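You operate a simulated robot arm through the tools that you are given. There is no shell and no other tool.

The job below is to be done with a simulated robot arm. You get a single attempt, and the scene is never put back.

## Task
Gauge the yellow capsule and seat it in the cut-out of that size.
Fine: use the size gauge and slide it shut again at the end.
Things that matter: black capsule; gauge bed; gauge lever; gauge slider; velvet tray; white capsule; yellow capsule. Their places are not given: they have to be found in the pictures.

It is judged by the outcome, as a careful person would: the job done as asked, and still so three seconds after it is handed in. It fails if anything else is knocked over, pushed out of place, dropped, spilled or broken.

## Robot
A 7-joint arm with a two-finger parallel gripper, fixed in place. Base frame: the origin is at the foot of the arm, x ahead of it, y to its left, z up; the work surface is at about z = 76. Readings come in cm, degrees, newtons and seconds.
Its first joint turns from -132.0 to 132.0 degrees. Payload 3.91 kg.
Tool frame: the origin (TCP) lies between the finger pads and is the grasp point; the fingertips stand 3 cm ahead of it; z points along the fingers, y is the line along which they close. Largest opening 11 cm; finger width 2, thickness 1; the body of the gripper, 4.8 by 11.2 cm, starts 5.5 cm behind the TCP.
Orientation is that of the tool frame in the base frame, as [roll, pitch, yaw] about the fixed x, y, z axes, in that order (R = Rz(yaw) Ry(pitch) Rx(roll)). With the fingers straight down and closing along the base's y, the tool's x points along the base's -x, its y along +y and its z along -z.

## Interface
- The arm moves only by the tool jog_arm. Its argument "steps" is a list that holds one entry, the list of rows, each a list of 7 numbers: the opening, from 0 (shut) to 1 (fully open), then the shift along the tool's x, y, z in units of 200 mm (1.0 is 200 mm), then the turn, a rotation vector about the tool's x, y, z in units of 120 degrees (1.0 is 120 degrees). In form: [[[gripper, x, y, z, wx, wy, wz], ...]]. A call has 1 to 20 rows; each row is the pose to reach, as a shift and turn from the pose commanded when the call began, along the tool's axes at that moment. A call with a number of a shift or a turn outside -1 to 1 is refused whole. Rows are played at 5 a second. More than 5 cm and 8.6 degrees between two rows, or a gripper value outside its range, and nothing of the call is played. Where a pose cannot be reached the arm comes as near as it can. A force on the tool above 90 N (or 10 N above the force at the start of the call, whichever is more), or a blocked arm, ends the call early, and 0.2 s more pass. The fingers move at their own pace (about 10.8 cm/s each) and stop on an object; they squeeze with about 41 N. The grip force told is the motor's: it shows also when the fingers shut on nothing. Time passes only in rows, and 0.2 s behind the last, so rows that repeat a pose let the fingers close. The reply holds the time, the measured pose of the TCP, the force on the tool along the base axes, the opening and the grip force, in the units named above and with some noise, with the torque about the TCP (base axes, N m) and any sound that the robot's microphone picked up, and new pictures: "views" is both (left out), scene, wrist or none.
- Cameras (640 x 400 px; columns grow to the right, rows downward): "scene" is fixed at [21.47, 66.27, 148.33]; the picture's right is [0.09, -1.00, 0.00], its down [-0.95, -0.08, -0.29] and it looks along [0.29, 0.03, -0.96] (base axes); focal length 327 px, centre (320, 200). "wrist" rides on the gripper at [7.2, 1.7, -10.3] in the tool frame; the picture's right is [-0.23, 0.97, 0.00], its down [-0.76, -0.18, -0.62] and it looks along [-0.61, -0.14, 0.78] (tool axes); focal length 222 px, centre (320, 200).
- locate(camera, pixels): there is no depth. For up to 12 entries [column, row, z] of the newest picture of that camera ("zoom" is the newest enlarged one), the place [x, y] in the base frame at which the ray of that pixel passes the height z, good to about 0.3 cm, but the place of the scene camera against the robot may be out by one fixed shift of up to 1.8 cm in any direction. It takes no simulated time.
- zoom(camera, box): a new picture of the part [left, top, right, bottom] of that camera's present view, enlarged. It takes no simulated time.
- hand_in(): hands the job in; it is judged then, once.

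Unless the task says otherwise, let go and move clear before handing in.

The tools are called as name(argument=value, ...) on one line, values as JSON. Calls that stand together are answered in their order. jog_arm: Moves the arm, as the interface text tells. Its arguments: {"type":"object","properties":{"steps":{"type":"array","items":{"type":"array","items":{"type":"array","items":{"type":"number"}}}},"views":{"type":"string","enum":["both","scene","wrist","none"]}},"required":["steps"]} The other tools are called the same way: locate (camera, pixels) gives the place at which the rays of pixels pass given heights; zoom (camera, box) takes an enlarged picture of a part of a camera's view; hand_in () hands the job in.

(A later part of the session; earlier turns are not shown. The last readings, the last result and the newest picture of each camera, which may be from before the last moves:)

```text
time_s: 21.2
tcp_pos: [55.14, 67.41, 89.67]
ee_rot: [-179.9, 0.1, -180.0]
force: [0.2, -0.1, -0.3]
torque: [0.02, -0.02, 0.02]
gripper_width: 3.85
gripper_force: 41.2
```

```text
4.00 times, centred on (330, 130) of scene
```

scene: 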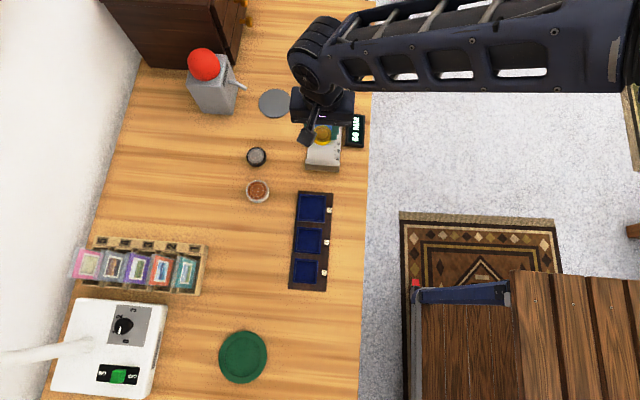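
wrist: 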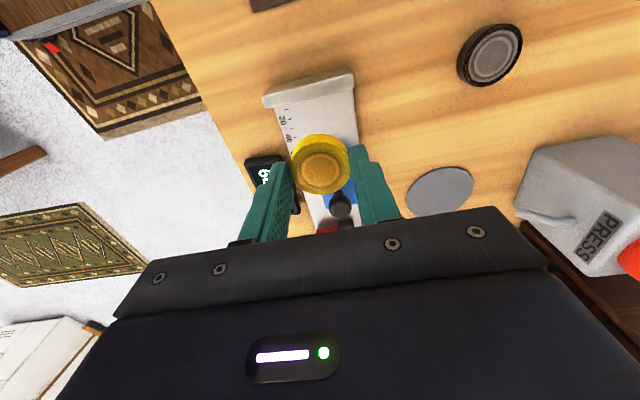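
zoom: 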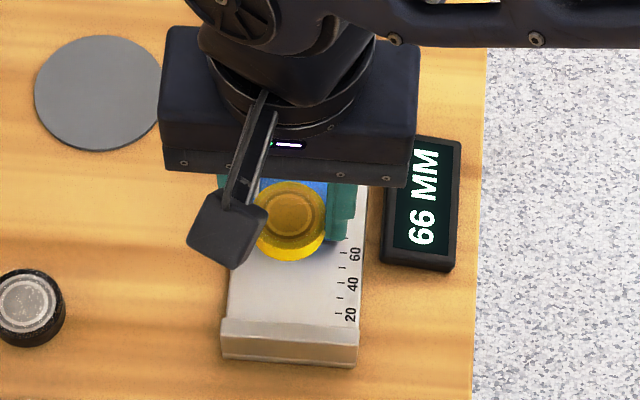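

The capsule hovers over the bed with the slider still at 66 MM. I'll zoom closer on the fixed jaw to pin down its inner face.

zoom(camera="wrist", box=[255, 60, 365, 130])

```text
5.71 times, centred on (310, 95) of wrist
```

zoom: 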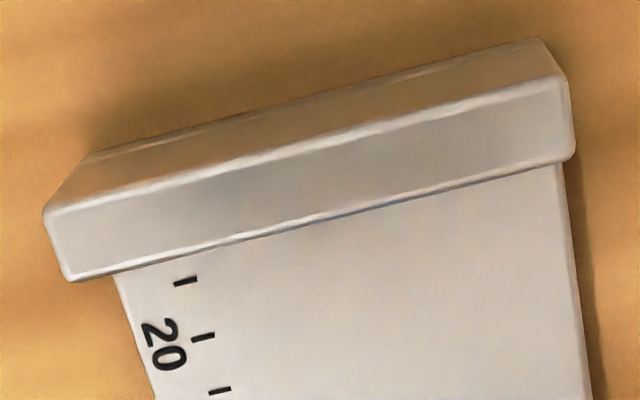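

The fixed jaw's top runs x 51.8–52.8 at z≈79.4, so the capsule at 55.1 clears it by about 0.35 cm. I'll lower to just above the bed.

jog_arm(steps=[[[0.25, 0, 0.003, 0.1, 0, 0, 0], [0.25, 0, 0.003, 0.2, 0, 0, 0], [0.25, 0, 0.003, 0.3, 0, 0, 0], [0.25, 0, 0.003, 0.36, 0, 0, 0], [0.25, 0, 0.003, 0.375, 0, 0, 0], [0.25, 0, 0.003, 0.375, 0, 0, 0]]])

zoom(camera="wrist", box=[200, 60, 440, 240])

zoom(camera="scene", box=[280, 80, 380, 180])

```text
time_s: 22.6
tcp_pos: [55.11, 67.46, 82.09]
ee_rot: [180.0, -0.1, 180.0]
force: [0.4, -0.8, -0.3]
torque: [-0.01, 0.04, -0.01]
gripper_width: 3.84
gripper_force: 40.8
```

scene: 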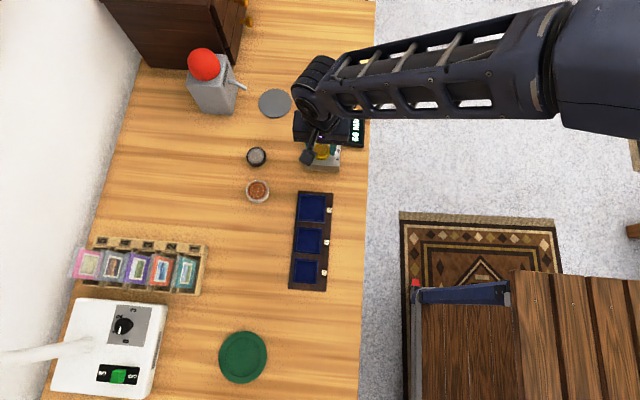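
wrist: 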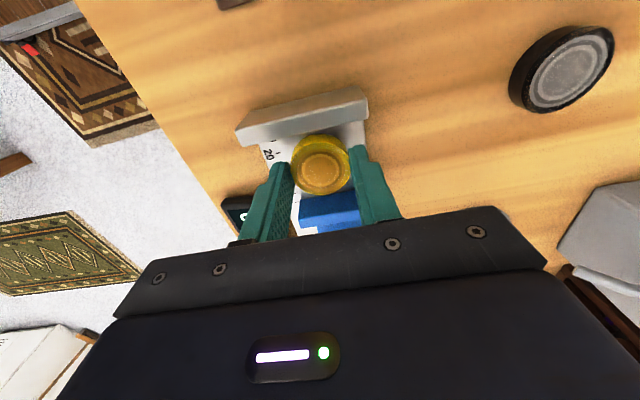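

```text
2.22 times, centred on (320, 150) of wrist
```

zoom: 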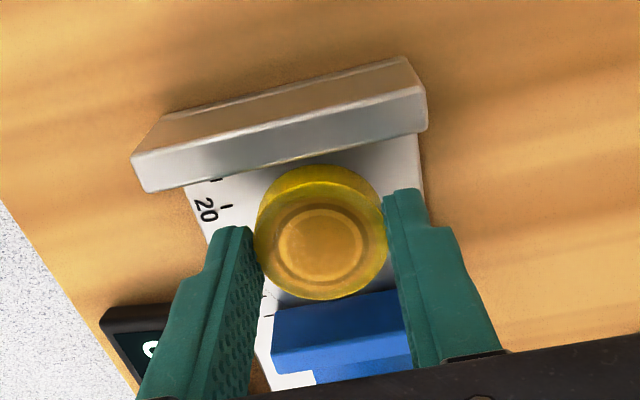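

```text
4.00 times, centred on (330, 130) of scene
```

zoom: 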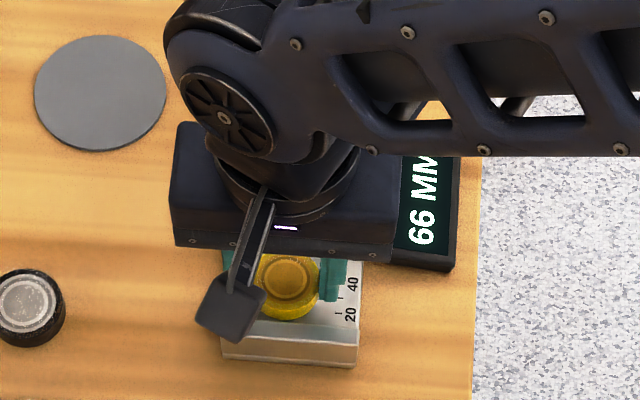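

No contact yet and the capsule sits well between the jaws. I'll go down in small steps, watching the vertical force.

jog_arm(steps=[[[0.25, 0, 0, 0.01, 0, 0, 0], [0.25, 0, 0, 0.02, 0, 0, 0], [0.25, 0, 0, 0.02, 0, 0, 0]]], views="none")

jog_arm(steps=[[[0.25, 0, 0, 0.005, 0, 0, 0], [0.25, 0, 0, 0.01, 0, 0, 0], [0.25, 0, 0, 0.01, 0, 0, 0]]], views="none")

```text
time_s: 23.4
tcp_pos: [55.17, 67.54, 81.74]
ee_rot: [180.0, 0.0, -179.9]
force: [-0.4, -0.4, -0.2]
torque: [-0.01, -0.01, -0.04]
gripper_width: 3.86
gripper_force: 41.3
```

```text
time_s: 24.2
tcp_pos: [55.06, 67.53, 81.44]
ee_rot: [-180.0, 0.1, -180.0]
force: [0.2, -0.1, -1.5]
torque: [-0.03, -0.02, 0.0]
gripper_width: 3.89
gripper_force: 41.5
```

Still free at z 81.44. Continuing with 1–2 mm steps.

jog_arm(steps=[[[0.25, 0, 0, 0.005, 0, 0, 0], [0.25, 0, 0, 0.01, 0, 0, 0], [0.25, 0, 0, 0.01, 0, 0, 0]]], views="none")

jog_arm(steps=[[[0.25, 0, 0, 0.004, 0, 0, 0], [0.25, 0, 0, 0.007, 0, 0, 0], [0.25, 0, 0, 0.007, 0, 0, 0]]], views="none")

```text
time_s: 25.0
tcp_pos: [55.16, 67.48, 81.33]
ee_rot: [180.0, -0.1, -180.0]
force: [0.2, 0.5, -0.8]
torque: [0.0, -0.02, -0.03]
gripper_width: 3.86
gripper_force: 41.3
```

```text
time_s: 25.8
tcp_pos: [55.0, 67.45, 81.28]
ee_rot: [-180.0, 0.0, -179.9]
force: [0.2, 0.0, -0.5]
torque: [0.0, 0.01, -0.02]
gripper_width: 3.88
gripper_force: 40.6
```

Still no vertical load. Continuing down slightly.

jog_arm(steps=[[[0.25, 0, 0, 0.005, 0, 0, 0], [0.25, 0, 0, 0.01, 0, 0, 0], [0.25, 0, 0, 0.01, 0, 0, 0]]], views="none")

zoom(camera="wrist", box=[200, 60, 440, 240])

```text
time_s: 26.6
tcp_pos: [54.99, 67.59, 80.93]
ee_rot: [180.0, 0.0, 179.9]
force: [-0.9, 0.1, -0.4]
torque: [0.02, -0.01, -0.04]
gripper_width: 3.86
gripper_force: 40.6
```

```text
2.22 times, centred on (320, 150) of wrist
```

zoom: 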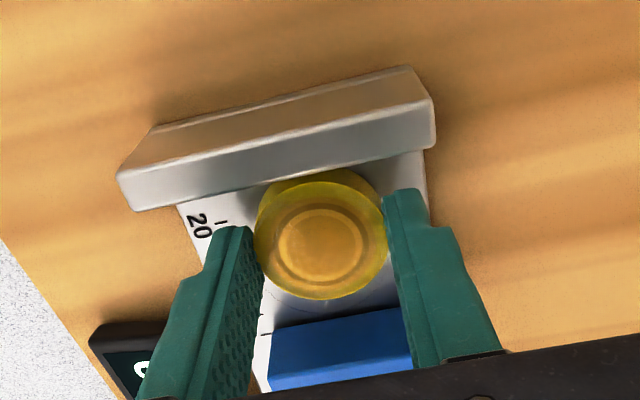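

Bed not yet reached at TCP z 80.93 (capsule bottom about 77.3). Continuing in small steps.

jog_arm(steps=[[[0.25, 0, 0, 0.005, 0, 0, 0], [0.25, 0, 0, 0.01, 0, 0, 0], [0.25, 0, 0, 0.01, 0, 0, 0]]], views="none")

jog_arm(steps=[[[0.25, 0, 0, 0.004, 0, 0, 0], [0.25, 0, 0, 0.007, 0, 0, 0], [0.25, 0, 0, 0.007, 0, 0, 0]]], views="none")

```text
time_s: 27.4
tcp_pos: [55.1, 67.55, 80.78]
ee_rot: [-180.0, 0.0, -180.0]
force: [-0.1, -0.1, -0.3]
torque: [0.0, 0.01, -0.02]
gripper_width: 3.88
gripper_force: 41.0
```

```text
time_s: 28.2
tcp_pos: [55.12, 67.49, 80.65]
ee_rot: [180.0, -0.1, 180.0]
force: [-0.6, 0.3, 0.1]
torque: [0.04, 0.0, 0.01]
gripper_width: 3.86
gripper_force: 41.2
```

Still free. Two more small steps.

jog_arm(steps=[[[0.25, 0, 0, 0.004, 0, 0, 0], [0.25, 0, 0, 0.007, 0, 0, 0], [0.25, 0, 0, 0.007, 0, 0, 0]]], views="none")

jog_arm(steps=[[[0.25, 0, 0, 0.004, 0, 0, 0], [0.25, 0, 0, 0.007, 0, 0, 0], [0.25, 0, 0, 0.007, 0, 0, 0]]], views="wrist")

zoom(camera="wrist", box=[200, 60, 440, 240])

```text
time_s: 29.0
tcp_pos: [55.1, 67.56, 80.48]
ee_rot: [180.0, 0.1, -180.0]
force: [0.0, 0.5, -0.4]
torque: [-0.01, -0.03, 0.03]
gripper_width: 3.87
gripper_force: 41.0
```

```text
time_s: 29.8
tcp_pos: [55.05, 67.56, 80.27]
ee_rot: [179.9, 0.0, -180.0]
force: [-0.3, -0.7, 4.5]
torque: [-0.05, 0.03, 0.0]
gripper_width: 3.86
gripper_force: 41.1
```

wrist: 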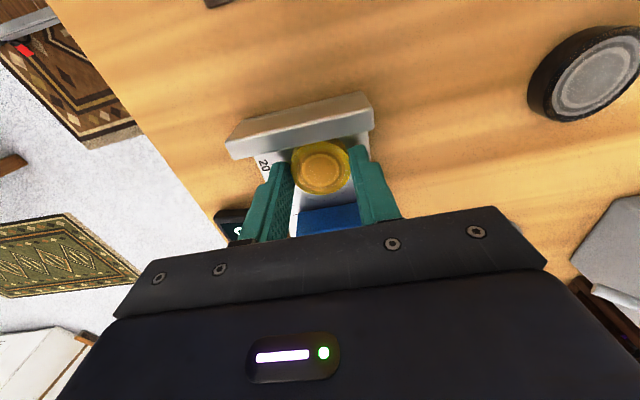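

```text
2.22 times, centred on (320, 150) of wrist
```

zoom: 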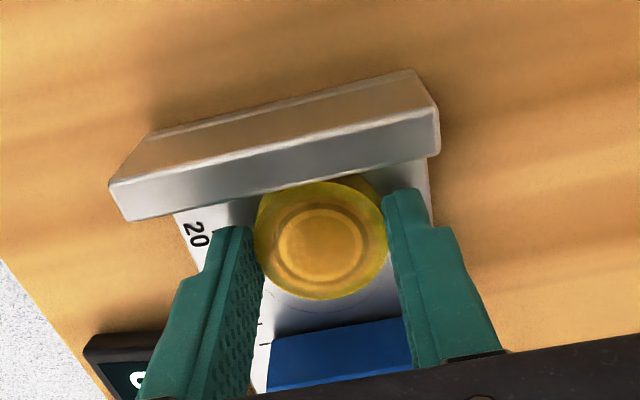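

Vertical force rose to 4.5 N at TCP z≈80.3, so the capsule is on the bed. I'll release and rise straight up.

jog_arm(steps=[[[0.4, 0, 0, 0, 0, 0, 0], [0.5, 0, 0, 0, 0, 0, 0], [0.55, 0, 0, 0, 0, 0, 0], [0.55, 0, 0, -0.1, 0, 0, 0], [0.55, 0, 0, -0.3, 0, 0, 0], [0.55, 0, 0, -0.5, 0, 0, 0], [0.55, 0, 0, -0.5, 0, 0, 0]]])

zoom(camera="wrist", box=[200, 20, 440, 220])

zoom(camera="scene", box=[280, 80, 380, 180])

```text
time_s: 31.4
tcp_pos: [55.07, 67.5, 90.36]
ee_rot: [-179.9, 0.0, -180.0]
force: [0.1, -0.2, -0.7]
torque: [0.02, 0.01, -0.01]
gripper_width: 6.05
gripper_force: 0.0
```

scene: 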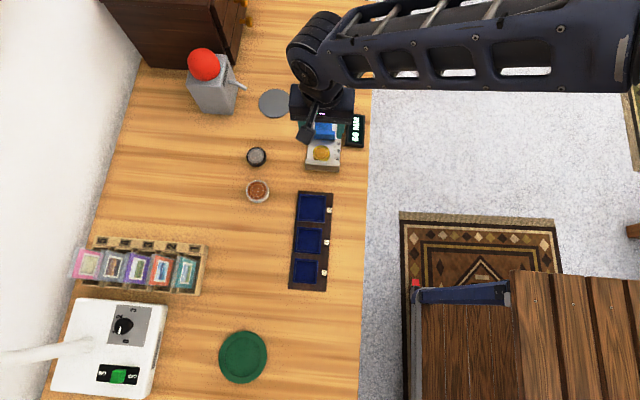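
wrist: 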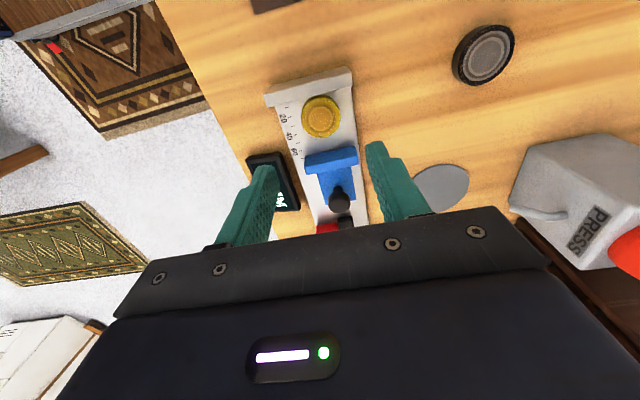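

```text
2.00 times, centred on (320, 120) of wrist
```

zoom: 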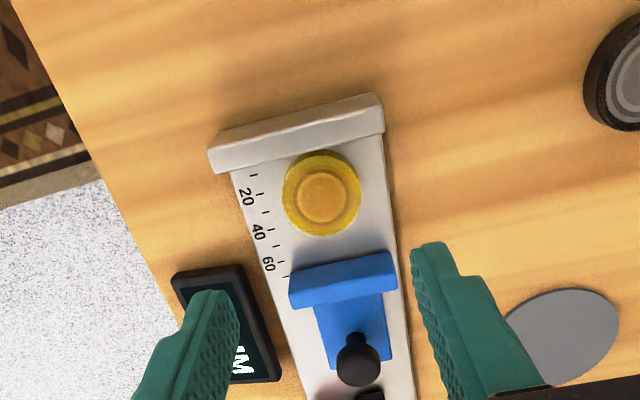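

```text
4.00 times, centred on (330, 130) of scene
```

zoom: 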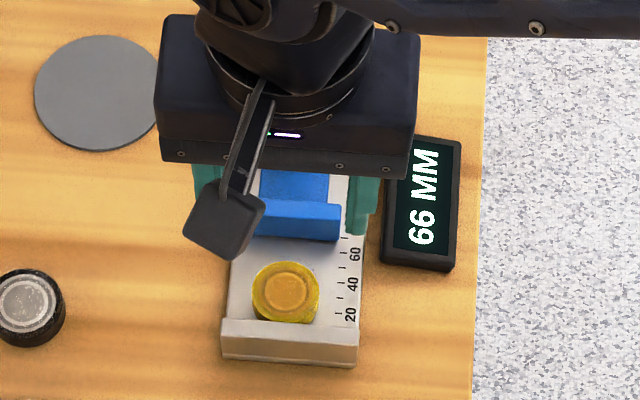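

The capsule sits flat on the bed between the jaws. I'll move to the knob at (64.1, 67.6) and grip it again.

jog_arm(steps=[[[0.5, -0.15, 0.004, 0, 0, 0, 0], [0.5, -0.3, 0.004, 0, 0, 0, 0], [0.5, -0.4515, 0.004, 0, 0, 0, 0], [0.5, -0.4515, 0.004, 0.15, 0, 0, 0], [0.5, -0.4515, 0.004, 0.3, 0, 0, 0], [0.5, -0.4515, 0.004, 0.41, 0, 0, 0], [0.5, -0.4515, 0.004, 0.41, 0, 0, 0]]])

zoom(camera="wrist", box=[200, 60, 440, 240])

```text
time_s: 33.0
tcp_pos: [64.12, 67.63, 82.22]
ee_rot: [-180.0, 0.0, 179.9]
force: [-0.1, 0.3, -0.8]
torque: [-0.01, 0.0, 0.02]
gripper_width: 5.5
gripper_force: 0.1
```

scene: 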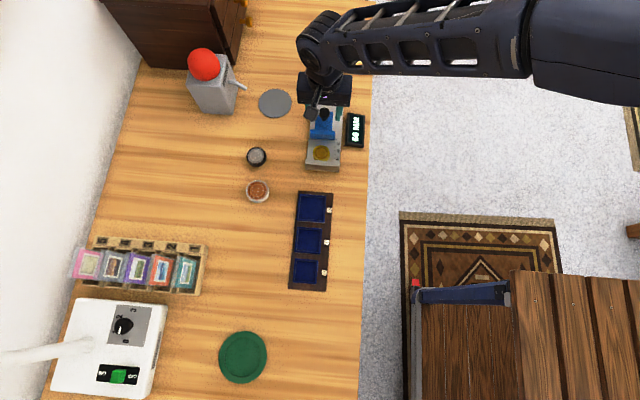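
wrist: 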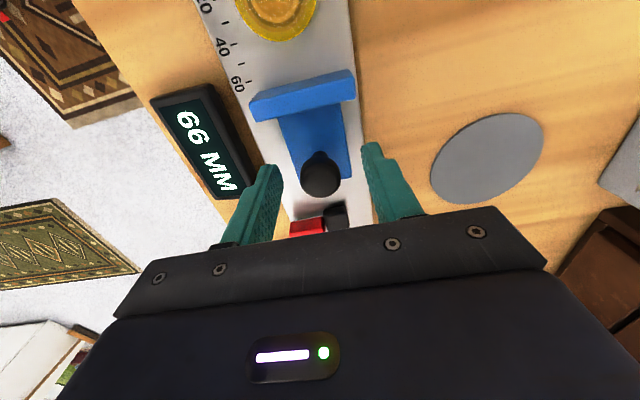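

```text
2.22 times, centred on (320, 150) of wrist
```

zoom: 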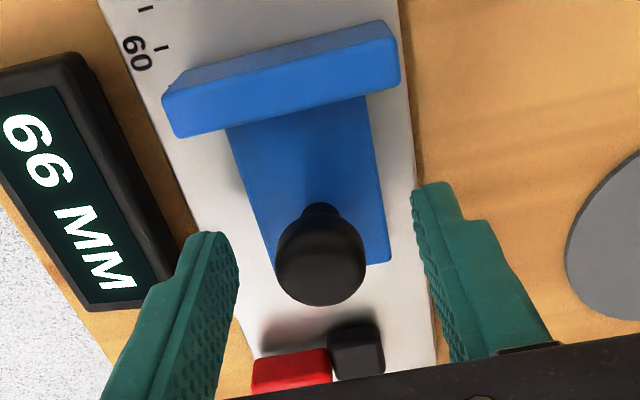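

The knob is again between the fingers, with the capsule visible beyond the blue jaw. I'll close on the knob and slide about 2 cm towards the capsule first.

jog_arm(steps=[[[0.3, 0, 0, 0, 0, 0, 0], [0.1, 0, 0, 0, 0, 0, 0], [0.1, 0, 0, 0, 0, 0, 0], [0.1, 0.02, 0, 0, 0, 0, 0], [0.1, 0.05, 0, 0, 0, 0, 0], [0.1, 0.08, 0, 0, 0, 0, 0], [0.1, 0.1, 0, 0, 0, 0, 0], [0.1, 0.1, 0, 0, 0, 0, 0]]])

zoom(camera="scene", box=[280, 80, 380, 180])

```text
time_s: 34.8
tcp_pos: [62.07, 67.54, 82.14]
ee_rot: [179.9, 0.0, 180.0]
force: [-0.7, -1.7, 1.1]
torque: [-0.08, -0.37, 0.09]
gripper_width: 2.52
gripper_force: 45.0
```

scene: 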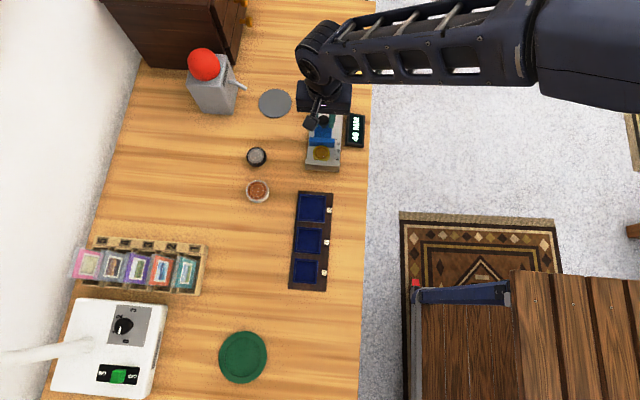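
wrist: 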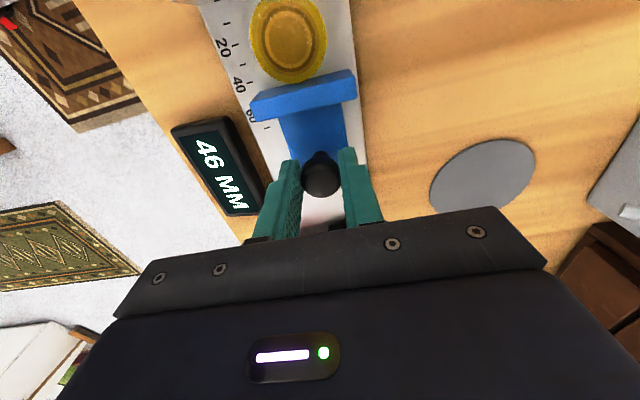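

```text
4.00 times, centred on (330, 130) of scene
```

zoom: 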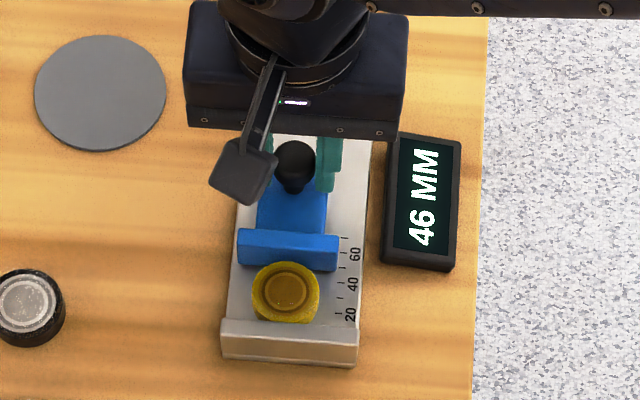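

The display reads 46 MM and the jaw is just short of gripping the capsule. I'll continue in 1–2 mm steps, watching the x force.

jog_arm(steps=[[[0.1, 0.008, 0, 0, 0, 0, 0], [0.1, 0.016, 0, 0, 0, 0, 0], [0.1, 0.022, 0, 0, 0, 0, 0], [0.1, 0.022, 0, 0, 0, 0, 0]]])

zoom(camera="scene", box=[280, 80, 380, 180])

```text
time_s: 35.8
tcp_pos: [61.7, 67.61, 82.12]
ee_rot: [179.9, 0.0, -180.0]
force: [0.3, -0.6, -2.7]
torque: [-0.01, -0.03, -0.01]
gripper_width: 2.53
gripper_force: 45.2
```

scene: 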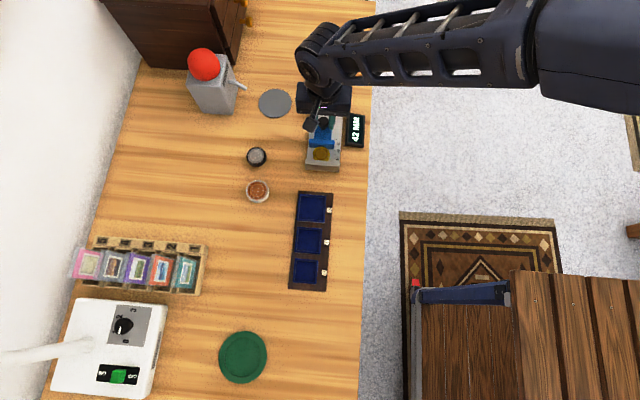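
wrist: 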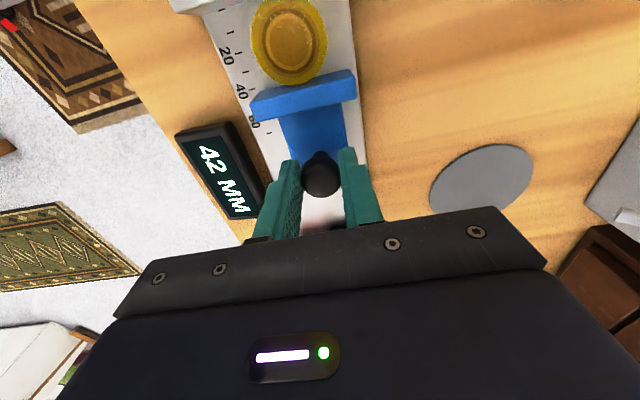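

```text
4.00 times, centred on (330, 130) of scene
```

zoom: 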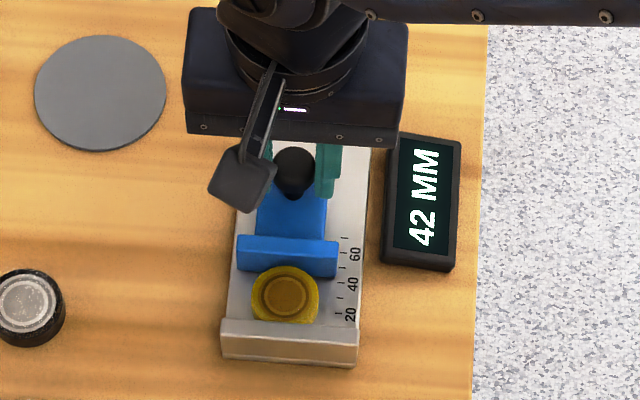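

42 MM now, still without clear resistance. Continuing about 1 mm at a time.

jog_arm(steps=[[[0.1, 0.004, 0, 0, 0, 0, 0], [0.1, 0.008, 0, 0, 0, 0, 0], [0.1, 0.008, 0, 0, 0, 0, 0]]], views="none")

zoom(camera="scene", box=[300, 100, 370, 180])

```text
time_s: 36.6
tcp_pos: [61.53, 67.64, 82.08]
ee_rot: [180.0, -0.1, -180.0]
force: [0.3, 1.6, -2.2]
torque: [0.06, -0.08, 0.0]
gripper_width: 2.52
gripper_force: 45.1
```

```text
5.00 times, centred on (335, 140) of scene
```

zoom: 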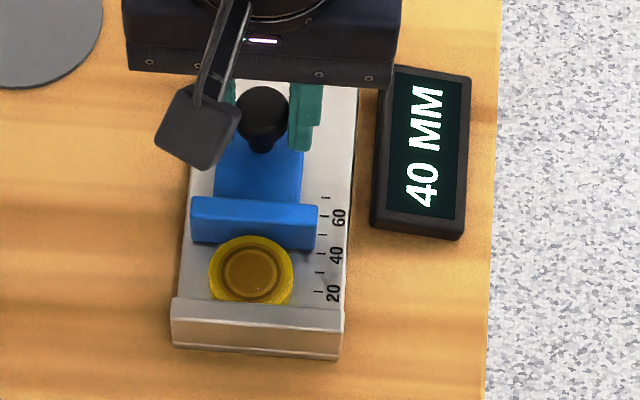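

It reads 40 MM with no resistance yet. I'll press gently another millimetre to be sure both jaws touch the capsule.

jog_arm(steps=[[[0.1, 0.003, 0, 0, 0, 0, 0], [0.1, 0.005, 0, 0, 0, 0, 0], [0.1, 0.005, 0, 0, 0, 0, 0]]], views="none")

zoom(camera="scene", box=[300, 100, 370, 180])

```text
time_s: 37.4
tcp_pos: [61.42, 67.62, 82.14]
ee_rot: [179.9, 0.1, -180.0]
force: [7.2, 7.4, -2.8]
torque: [0.18, -0.15, 0.03]
gripper_width: 2.54
gripper_force: 45.0
```

```text
5.00 times, centred on (335, 140) of scene
```

zoom: 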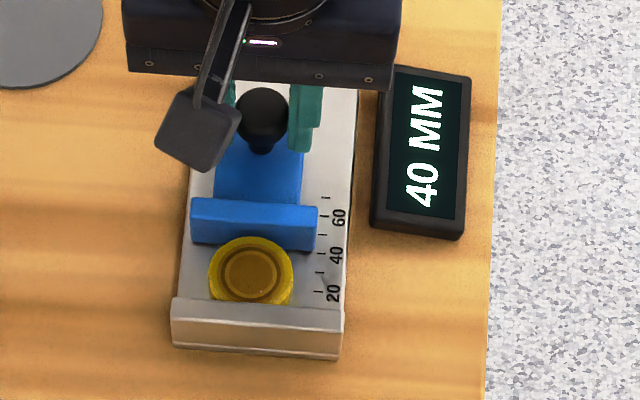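

Resistance rose to 7 N with the display holding at 40 MM, so the capsule measures 40 mm. I'll hold a moment, then slide the jaw back open and release.

jog_arm(steps=[[[0.1, 0, -0.002, 0, 0, 0, 0], [0.1, 0, -0.002, 0, 0, 0, 0], [0.1, 0, -0.002, 0, 0, 0, 0]]])

jog_arm(steps=[[[0.1, -0.01, -0.001, 0, 0, 0, 0], [0.1, -0.03, -0.001, 0, 0, 0, 0], [0.1, -0.06, -0.001, 0, 0, 0, 0], [0.1, -0.09, -0.001, 0, 0, 0, 0], [0.1, -0.12, -0.001, 0, 0, 0, 0], [0.1, -0.14, -0.001, 0, 0, 0, 0], [0.1, -0.14, -0.001, 0, 0, 0, 0]]])

zoom(camera="scene", box=[300, 100, 370, 180])

```text
time_s: 38.2
tcp_pos: [61.41, 67.67, 82.17]
ee_rot: [-180.0, -0.1, -180.0]
force: [9.5, 10.4, -0.1]
torque: [0.23, -0.35, 0.03]
gripper_width: 2.53
gripper_force: 45.1
```

scene: 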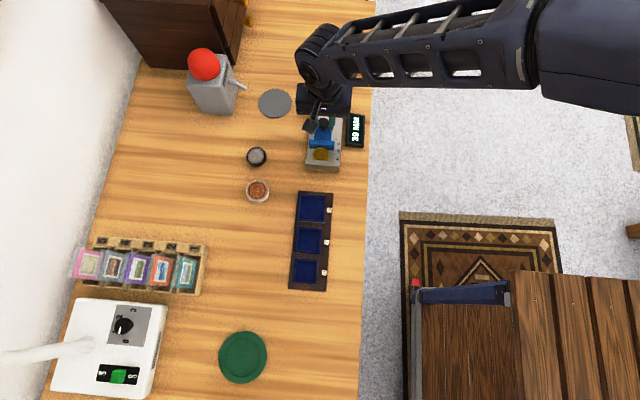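
wrist: 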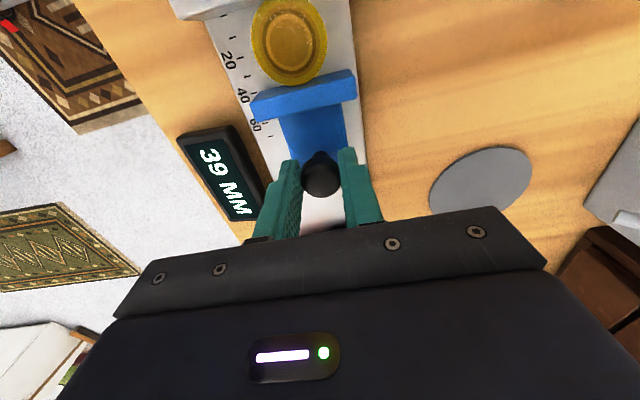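

```text
time_s: 39.8
tcp_pos: [64.26, 67.68, 82.24]
ee_rot: [-180.0, 0.0, -180.0]
force: [0.1, 12.1, 5.1]
torque: [0.2, 0.1, 0.03]
gripper_width: 2.54
gripper_force: 44.8
```

scene: 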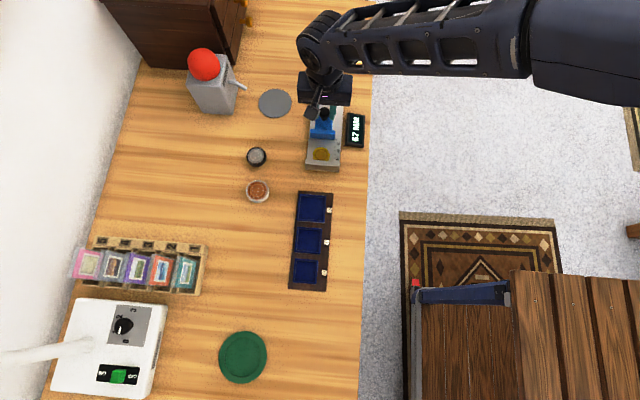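
wrist: 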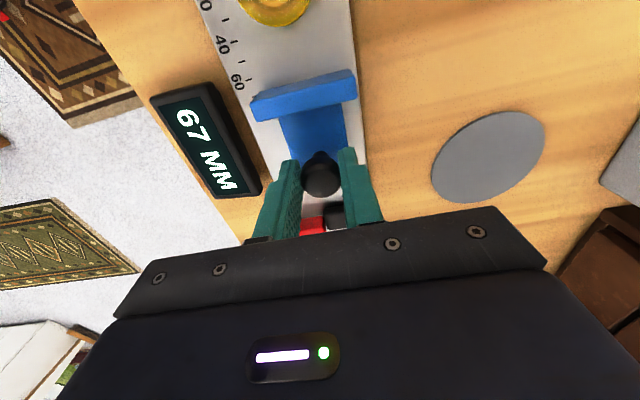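

```text
5.00 times, centred on (335, 140) of scene
```

zoom: 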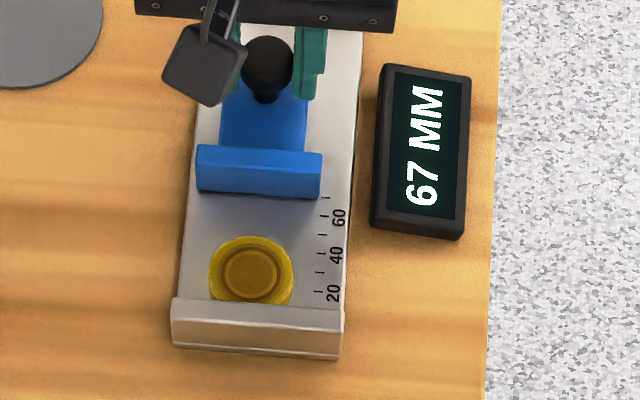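

The size is confirmed (40, reading 39–40 under pressure), and the slider is open again at 67 MM. I'll release the knob, rise and go above the capsule.

jog_arm(steps=[[[0.3, 0, -0.003, 0, 0, 0, 0], [0.5, 0, -0.003, 0, 0, 0, 0], [0.5, 0, -0.003, -0.1, 0, 0, 0], [0.5, 0, -0.003, -0.25, 0, 0, 0], [0.5, 0, -0.003, -0.4, 0, 0, 0], [0.55, 0.2, -0.006, -0.4, 0, 0, 0], [0.55, 0.35, -0.006, -0.4, 0, 0, 0], [0.55, 0.47, -0.006, -0.4, 0, 0, 0], [0.55, 0.47, -0.006, -0.4, 0, 0, 0]]])

zoom(camera="wrist", box=[240, 40, 400, 220])

```text
time_s: 41.8
tcp_pos: [54.75, 67.5, 90.08]
ee_rot: [-180.0, 0.0, -179.9]
force: [-0.1, 0.2, 0.3]
torque: [0.0, -0.05, -0.01]
gripper_width: 6.06
gripper_force: 0.1
```

scene: 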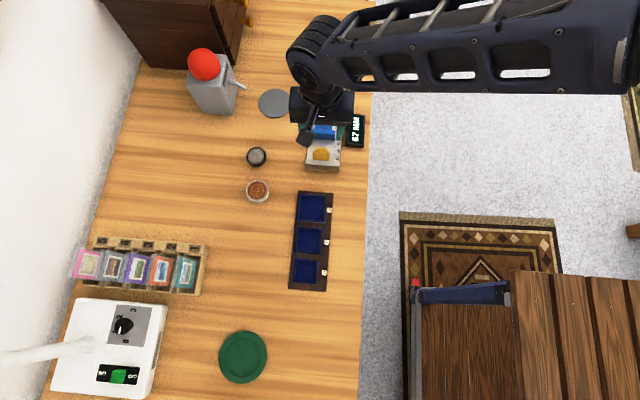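
wrist: 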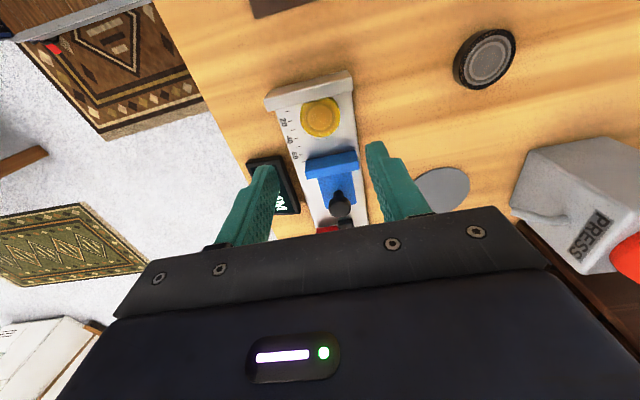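

```text
2.22 times, centred on (320, 130) of wrist
```

zoom: 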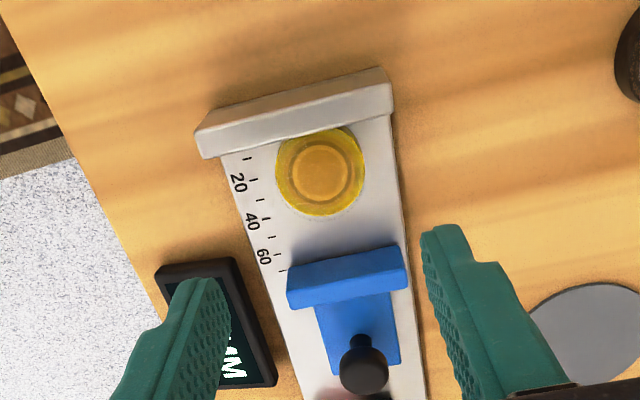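

The capsule rests against the fixed jaw at about (54.7, 67.5), still level. I'll descend and grip only its upper half-centimetre so it can seat in the pocket later.

jog_arm(steps=[[[0.55, 0.003, 0, 0.15, 0, 0, 0], [0.55, 0.003, 0, 0.3, 0, 0, 0], [0.55, 0.003, 0, 0.42, 0, 0, 0], [0.55, 0.003, 0, 0.478, 0, 0, 0], [0.55, 0.003, 0, 0.478, 0, 0, 0]]], views="wrist")

zoom(camera="wrist", box=[240, 80, 400, 220])

```text
time_s: 43.0
tcp_pos: [54.73, 67.51, 80.48]
ee_rot: [-179.9, 0.0, 180.0]
force: [-0.4, 0.0, -0.3]
torque: [0.01, -0.05, 0.01]
gripper_width: 6.05
gripper_force: 0.2
```

wrist: 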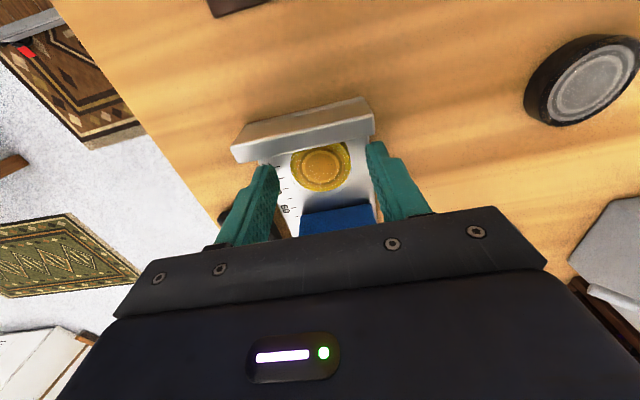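

```text
2.86 times, centred on (320, 150) of wrist
```

zoom: 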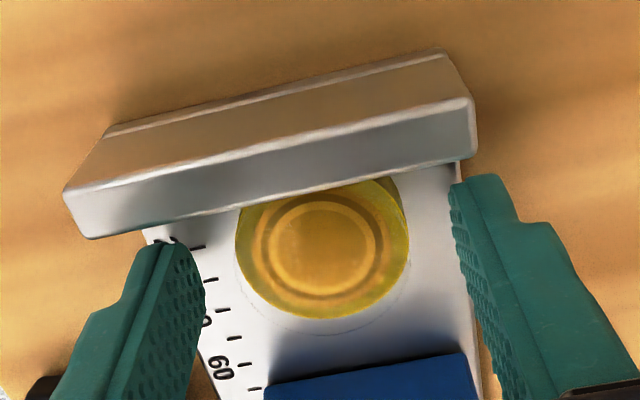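

The capsule's centre ring at wrist (320,167) matches the tool axis. Closing on it and lifting slightly.

jog_arm(steps=[[[0.45, 0, 0, 0, 0, 0, 0], [0.38, 0, 0, 0, 0, 0, 0], [0.25, 0, 0, 0, 0, 0, 0], [0.25, 0, 0, 0, 0, 0, 0], [0.25, 0, 0, 0, 0, 0, 0]]], views="none")

jog_arm(steps=[[[0.25, 0, 0, -0.02, 0, 0, 0], [0.25, 0, 0, -0.1, 0, 0, 0], [0.25, 0, 0, -0.25, 0, 0, 0], [0.25, 0, 0, -0.4, 0, 0, 0], [0.25, 0, 0, -0.5, 0, 0, 0], [0.25, 0, 0, -0.5, 0, 0, 0]]], views="both")

zoom(camera="wrist", box=[240, 80, 400, 220])

```text
time_s: 44.2
tcp_pos: [54.8, 67.46, 80.62]
ee_rot: [-180.0, -0.1, 179.9]
force: [0.0, 0.4, 0.1]
torque: [0.0, 0.01, 0.0]
gripper_width: 3.85
gripper_force: 41.7
```

```text
time_s: 45.6
tcp_pos: [54.78, 67.41, 90.49]
ee_rot: [-179.9, -0.1, 180.0]
force: [-0.2, 0.0, -1.1]
torque: [0.01, -0.02, -0.02]
gripper_width: 3.86
gripper_force: 40.9
```

scene: 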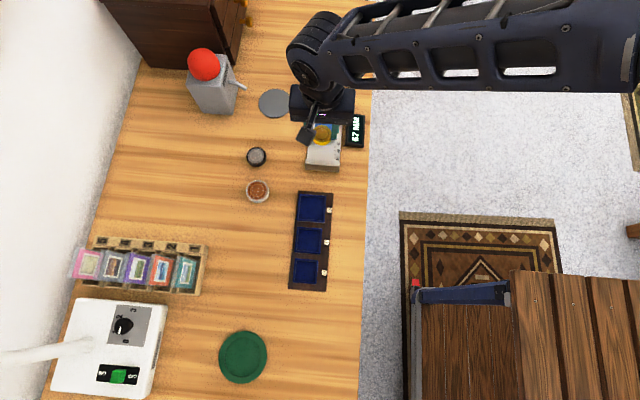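
wrist: 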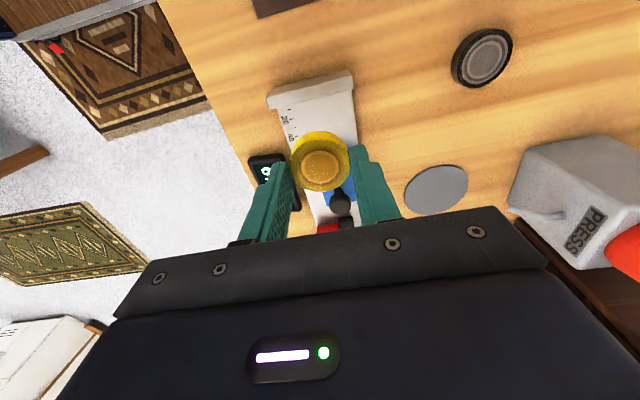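

```text
2.86 times, centred on (320, 150) of wrist
```

zoom: 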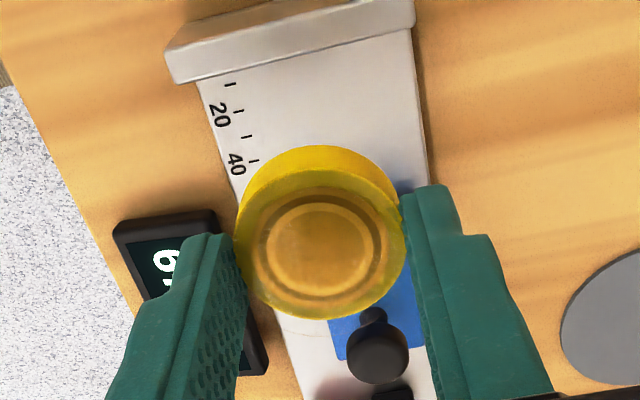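

The capsule is held level. I'll carry it at this height towards the 40 cut-out, near (27.6, 68.7).

jog_arm(steps=[[[0.25, 0.2, 0.01, 0, 0, 0, 0], [0.25, 0.4, 0.02, 0, 0, 0, 0], [0.25, 0.6, 0.03, 0, 0, 0, 0], [0.25, 0.8, 0.04, 0, 0, 0, 0], [0.25, 0.8, 0.04, 0, 0, 0, 0]]], views="none")

jog_arm(steps=[[[0.25, 0.2, 0.01, 0, 0, 0, 0], [0.25, 0.4, 0.02, 0, 0, 0, 0], [0.25, 0.55, 0.025, 0, 0, 0, 0], [0.25, 0.55, 0.025, 0, 0, 0, 0]]])

zoom(camera="wrist", box=[220, 40, 420, 220])

zoom(camera="scene", box=[270, 180, 350, 300])

```text
time_s: 46.8
tcp_pos: [38.66, 68.56, 90.7]
ee_rot: [-179.9, 0.0, -180.0]
force: [0.6, 0.2, -0.3]
torque: [-0.01, 0.0, 0.01]
gripper_width: 3.89
gripper_force: 41.0
```

```text
time_s: 47.8
tcp_pos: [27.59, 68.76, 90.59]
ee_rot: [-180.0, 0.1, -180.0]
force: [-0.1, 0.1, 0.4]
torque: [-0.01, -0.02, 0.0]
gripper_width: 3.86
gripper_force: 41.5
```

scene: 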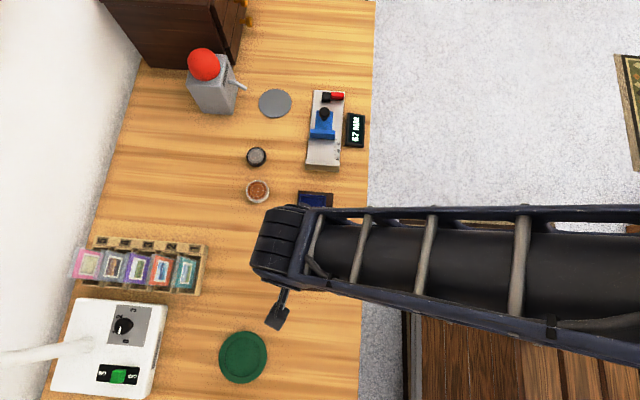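
wrist: 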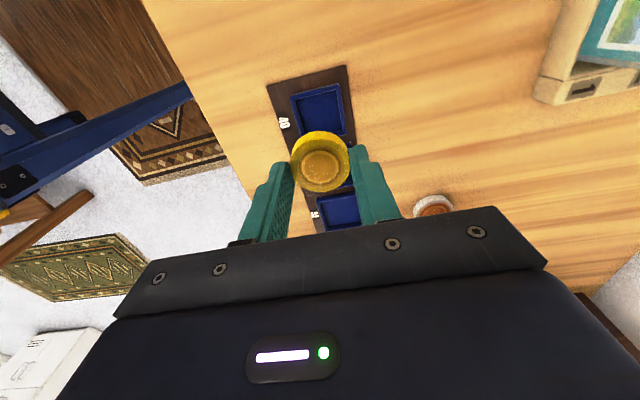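

```text
2.22 times, centred on (320, 130) of wrist
```

zoom: 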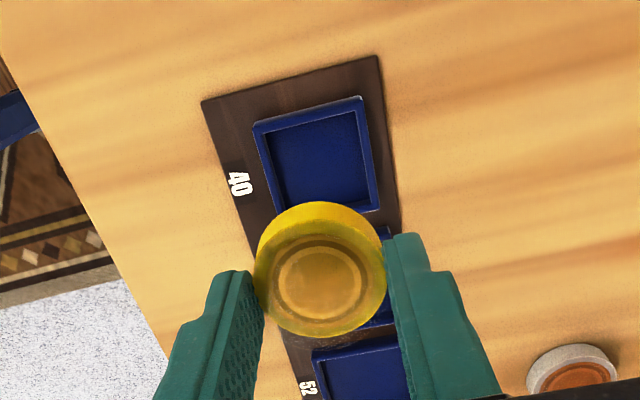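

```text
3.33 times, centred on (310, 240) of scene
```

zoom: 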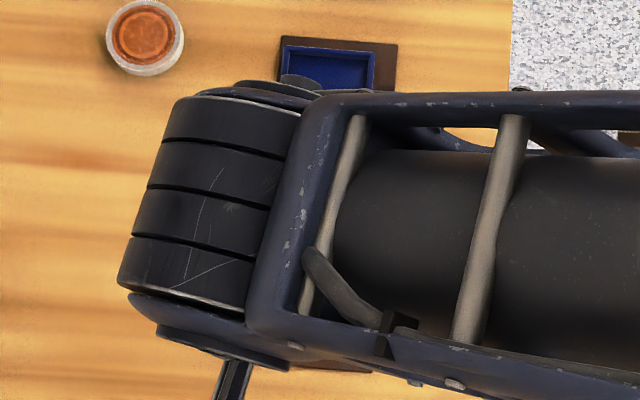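

The 40 cut-out is visible at wrist (320,110), just ahead of the held capsule. I'll zoom in to locate its inner corners precisely.

zoom(camera="wrist", box=[260, 60, 370, 150])

```text
4.44 times, centred on (315, 105) of wrist
```

zoom: 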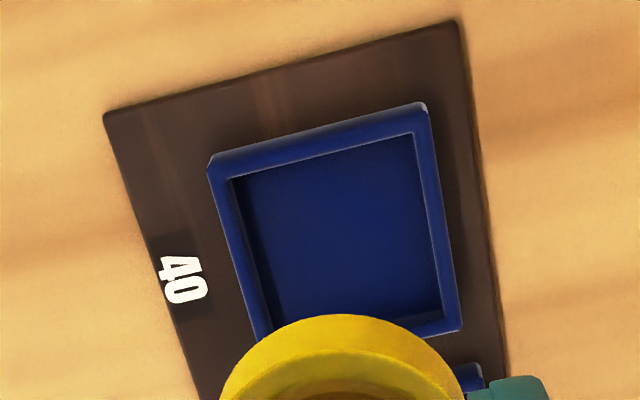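

I'll locate the rim corners from this zoomed picture at two candidate heights.

locate(camera="zoom", pixels=[[230, 180, 77], [412, 133, 77], [442, 310, 77], [212, 155, 77], [426, 103, 77], [460, 328, 77], [105, 115, 76.3], [455, 22, 76.3], [508, 375, 76.3], [230, 180, 77.5], [412, 133, 77.5], [442, 310, 77.5]])

```text
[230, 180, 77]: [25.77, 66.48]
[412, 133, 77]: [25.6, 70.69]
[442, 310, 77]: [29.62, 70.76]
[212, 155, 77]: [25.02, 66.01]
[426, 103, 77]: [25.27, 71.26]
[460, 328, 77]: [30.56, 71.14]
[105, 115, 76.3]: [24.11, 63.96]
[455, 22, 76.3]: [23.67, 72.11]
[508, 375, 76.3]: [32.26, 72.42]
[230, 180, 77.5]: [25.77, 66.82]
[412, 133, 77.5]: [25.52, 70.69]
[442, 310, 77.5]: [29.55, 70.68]
```

The pocket's inner opening is about 4.2 cm wide and centred near (27.9, 68.7), so clearance is only about 1.5 mm a side. I'll centre over it and lower to about 1.5 cm above the rim for a check.

jog_arm(steps=[[[0.25, -0.0145, -0.0045, 0.1, 0, 0, 0], [0.25, -0.0145, -0.0045, 0.2, 0, 0, 0], [0.25, -0.0145, -0.0045, 0.3, 0, 0, 0], [0.25, -0.0145, -0.0045, 0.38, 0, 0, 0], [0.25, -0.0145, -0.0045, 0.38, 0, 0, 0]]], views="wrist")

zoom(camera="wrist", box=[250, 90, 390, 210])

zoom(camera="scene", box=[260, 220, 350, 300])

```text
time_s: 49.0
tcp_pos: [28.08, 68.7, 82.83]
ee_rot: [-179.9, 0.1, 180.0]
force: [-0.1, 0.2, -0.7]
torque: [0.0, 0.03, 0.05]
gripper_width: 3.88
gripper_force: 41.2
```

wrist: 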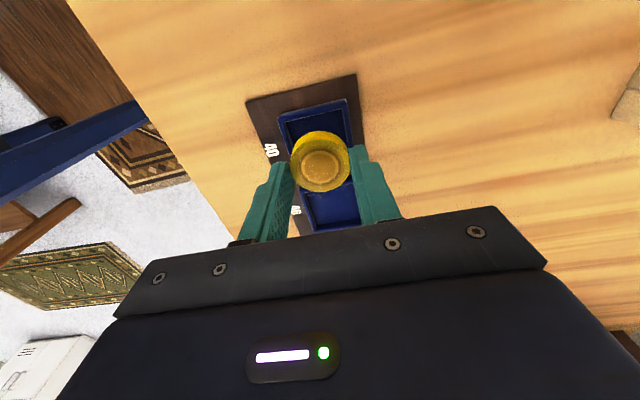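

```text
3.33 times, centred on (320, 150) of wrist
```

zoom: 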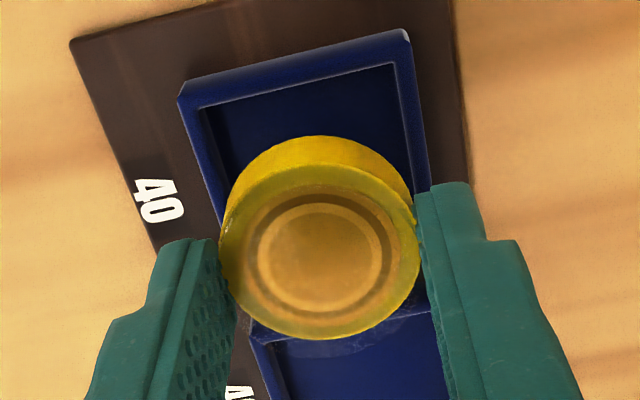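

```text
5.00 times, centred on (305, 260) of scene
```

zoom: 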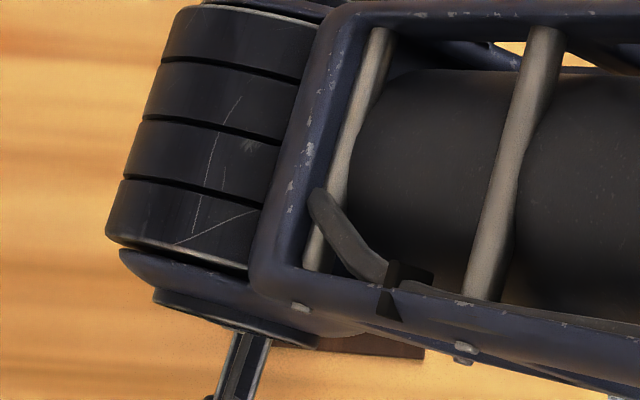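

The capsule hovers over the pocket, centred in y but slightly too far in +x by my reckoning (about 1.5 mm). I'll correct that and go down another 1.1 cm for a near-contact view.

jog_arm(steps=[[[0.25, 0.0075, 0, 0.02, 0, 0, 0], [0.25, 0.0075, 0, 0.04, 0, 0, 0], [0.25, 0.0075, 0, 0.055, 0, 0, 0], [0.25, 0.0075, 0, 0.055, 0, 0, 0]]], views="wrist")

zoom(camera="wrist", box=[270, 100, 370, 200])

```text
time_s: 50.0
tcp_pos: [27.82, 68.68, 81.89]
ee_rot: [-180.0, 0.0, -180.0]
force: [0.3, -0.2, -0.6]
torque: [0.01, 0.0, -0.03]
gripper_width: 3.87
gripper_force: 40.8
```

wrist: 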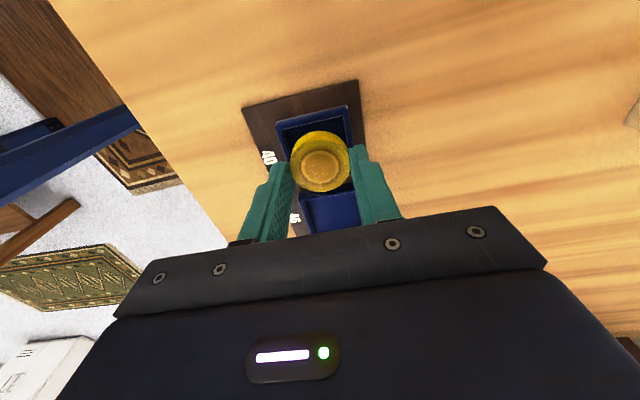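

```text
4.00 times, centred on (320, 150) of wrist
```

zoom: 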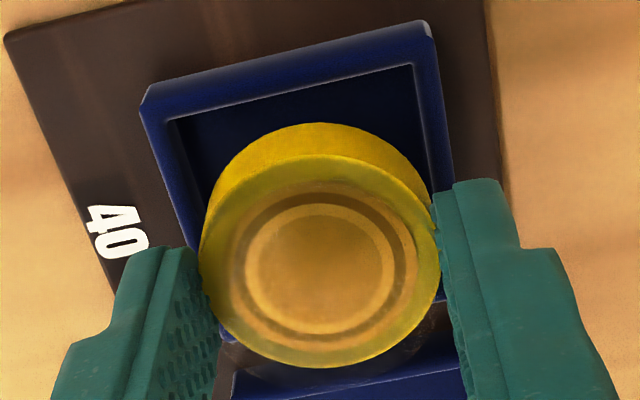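

The -x gap looks about 1 mm larger than ideal, while y is centred. I'll shift 1 mm to -x and creep down 5 mm, checking force.

jog_arm(steps=[[[0.25, 0.005, 0.001, 0.01, 0, 0, 0], [0.25, 0.005, 0.001, 0.02, 0, 0, 0], [0.25, 0.005, 0.001, 0.02, 0, 0, 0]]], views="wrist")

zoom(camera="wrist", box=[270, 100, 370, 200])

```text
time_s: 50.8
tcp_pos: [27.68, 68.6, 81.49]
ee_rot: [-180.0, 0.0, 180.0]
force: [0.2, 0.1, -0.3]
torque: [0.0, 0.04, 0.02]
gripper_width: 3.86
gripper_force: 41.1
```

wrist: 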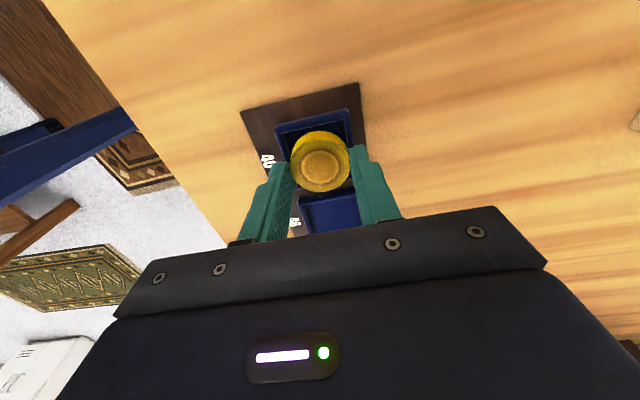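

```text
4.00 times, centred on (320, 150) of wrist
```

zoom: 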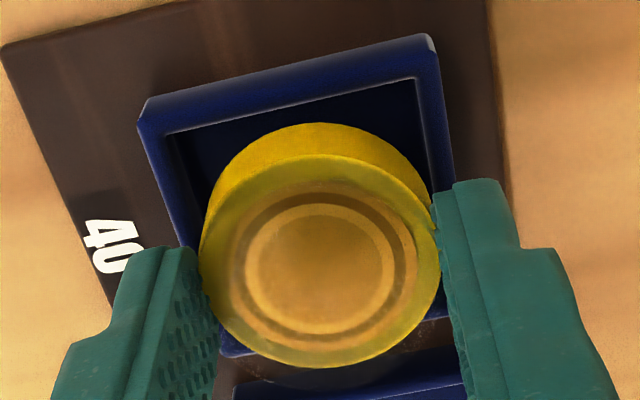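

The capsule bottom is about level with the rim and its side gaps look even. I'll enlarge the lower edge to check the +x side gap before going further.

zoom(camera="wrist", box=[290, 170, 360, 210])

zoom(camera="wrist", box=[270, 105, 360, 155])

```text
9.14 times, centred on (325, 190) of wrist
```

zoom: 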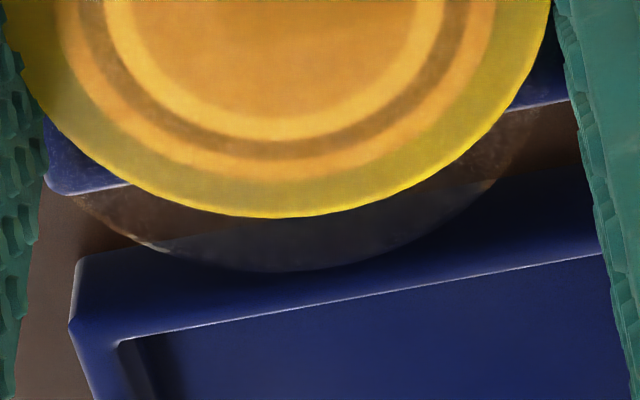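

```text
7.11 times, centred on (315, 130) of wrist
```

zoom: 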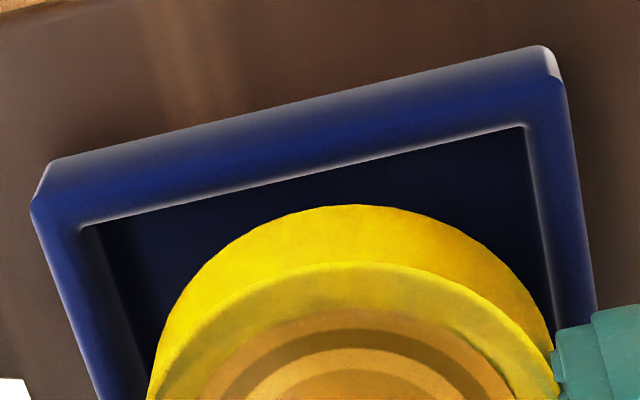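

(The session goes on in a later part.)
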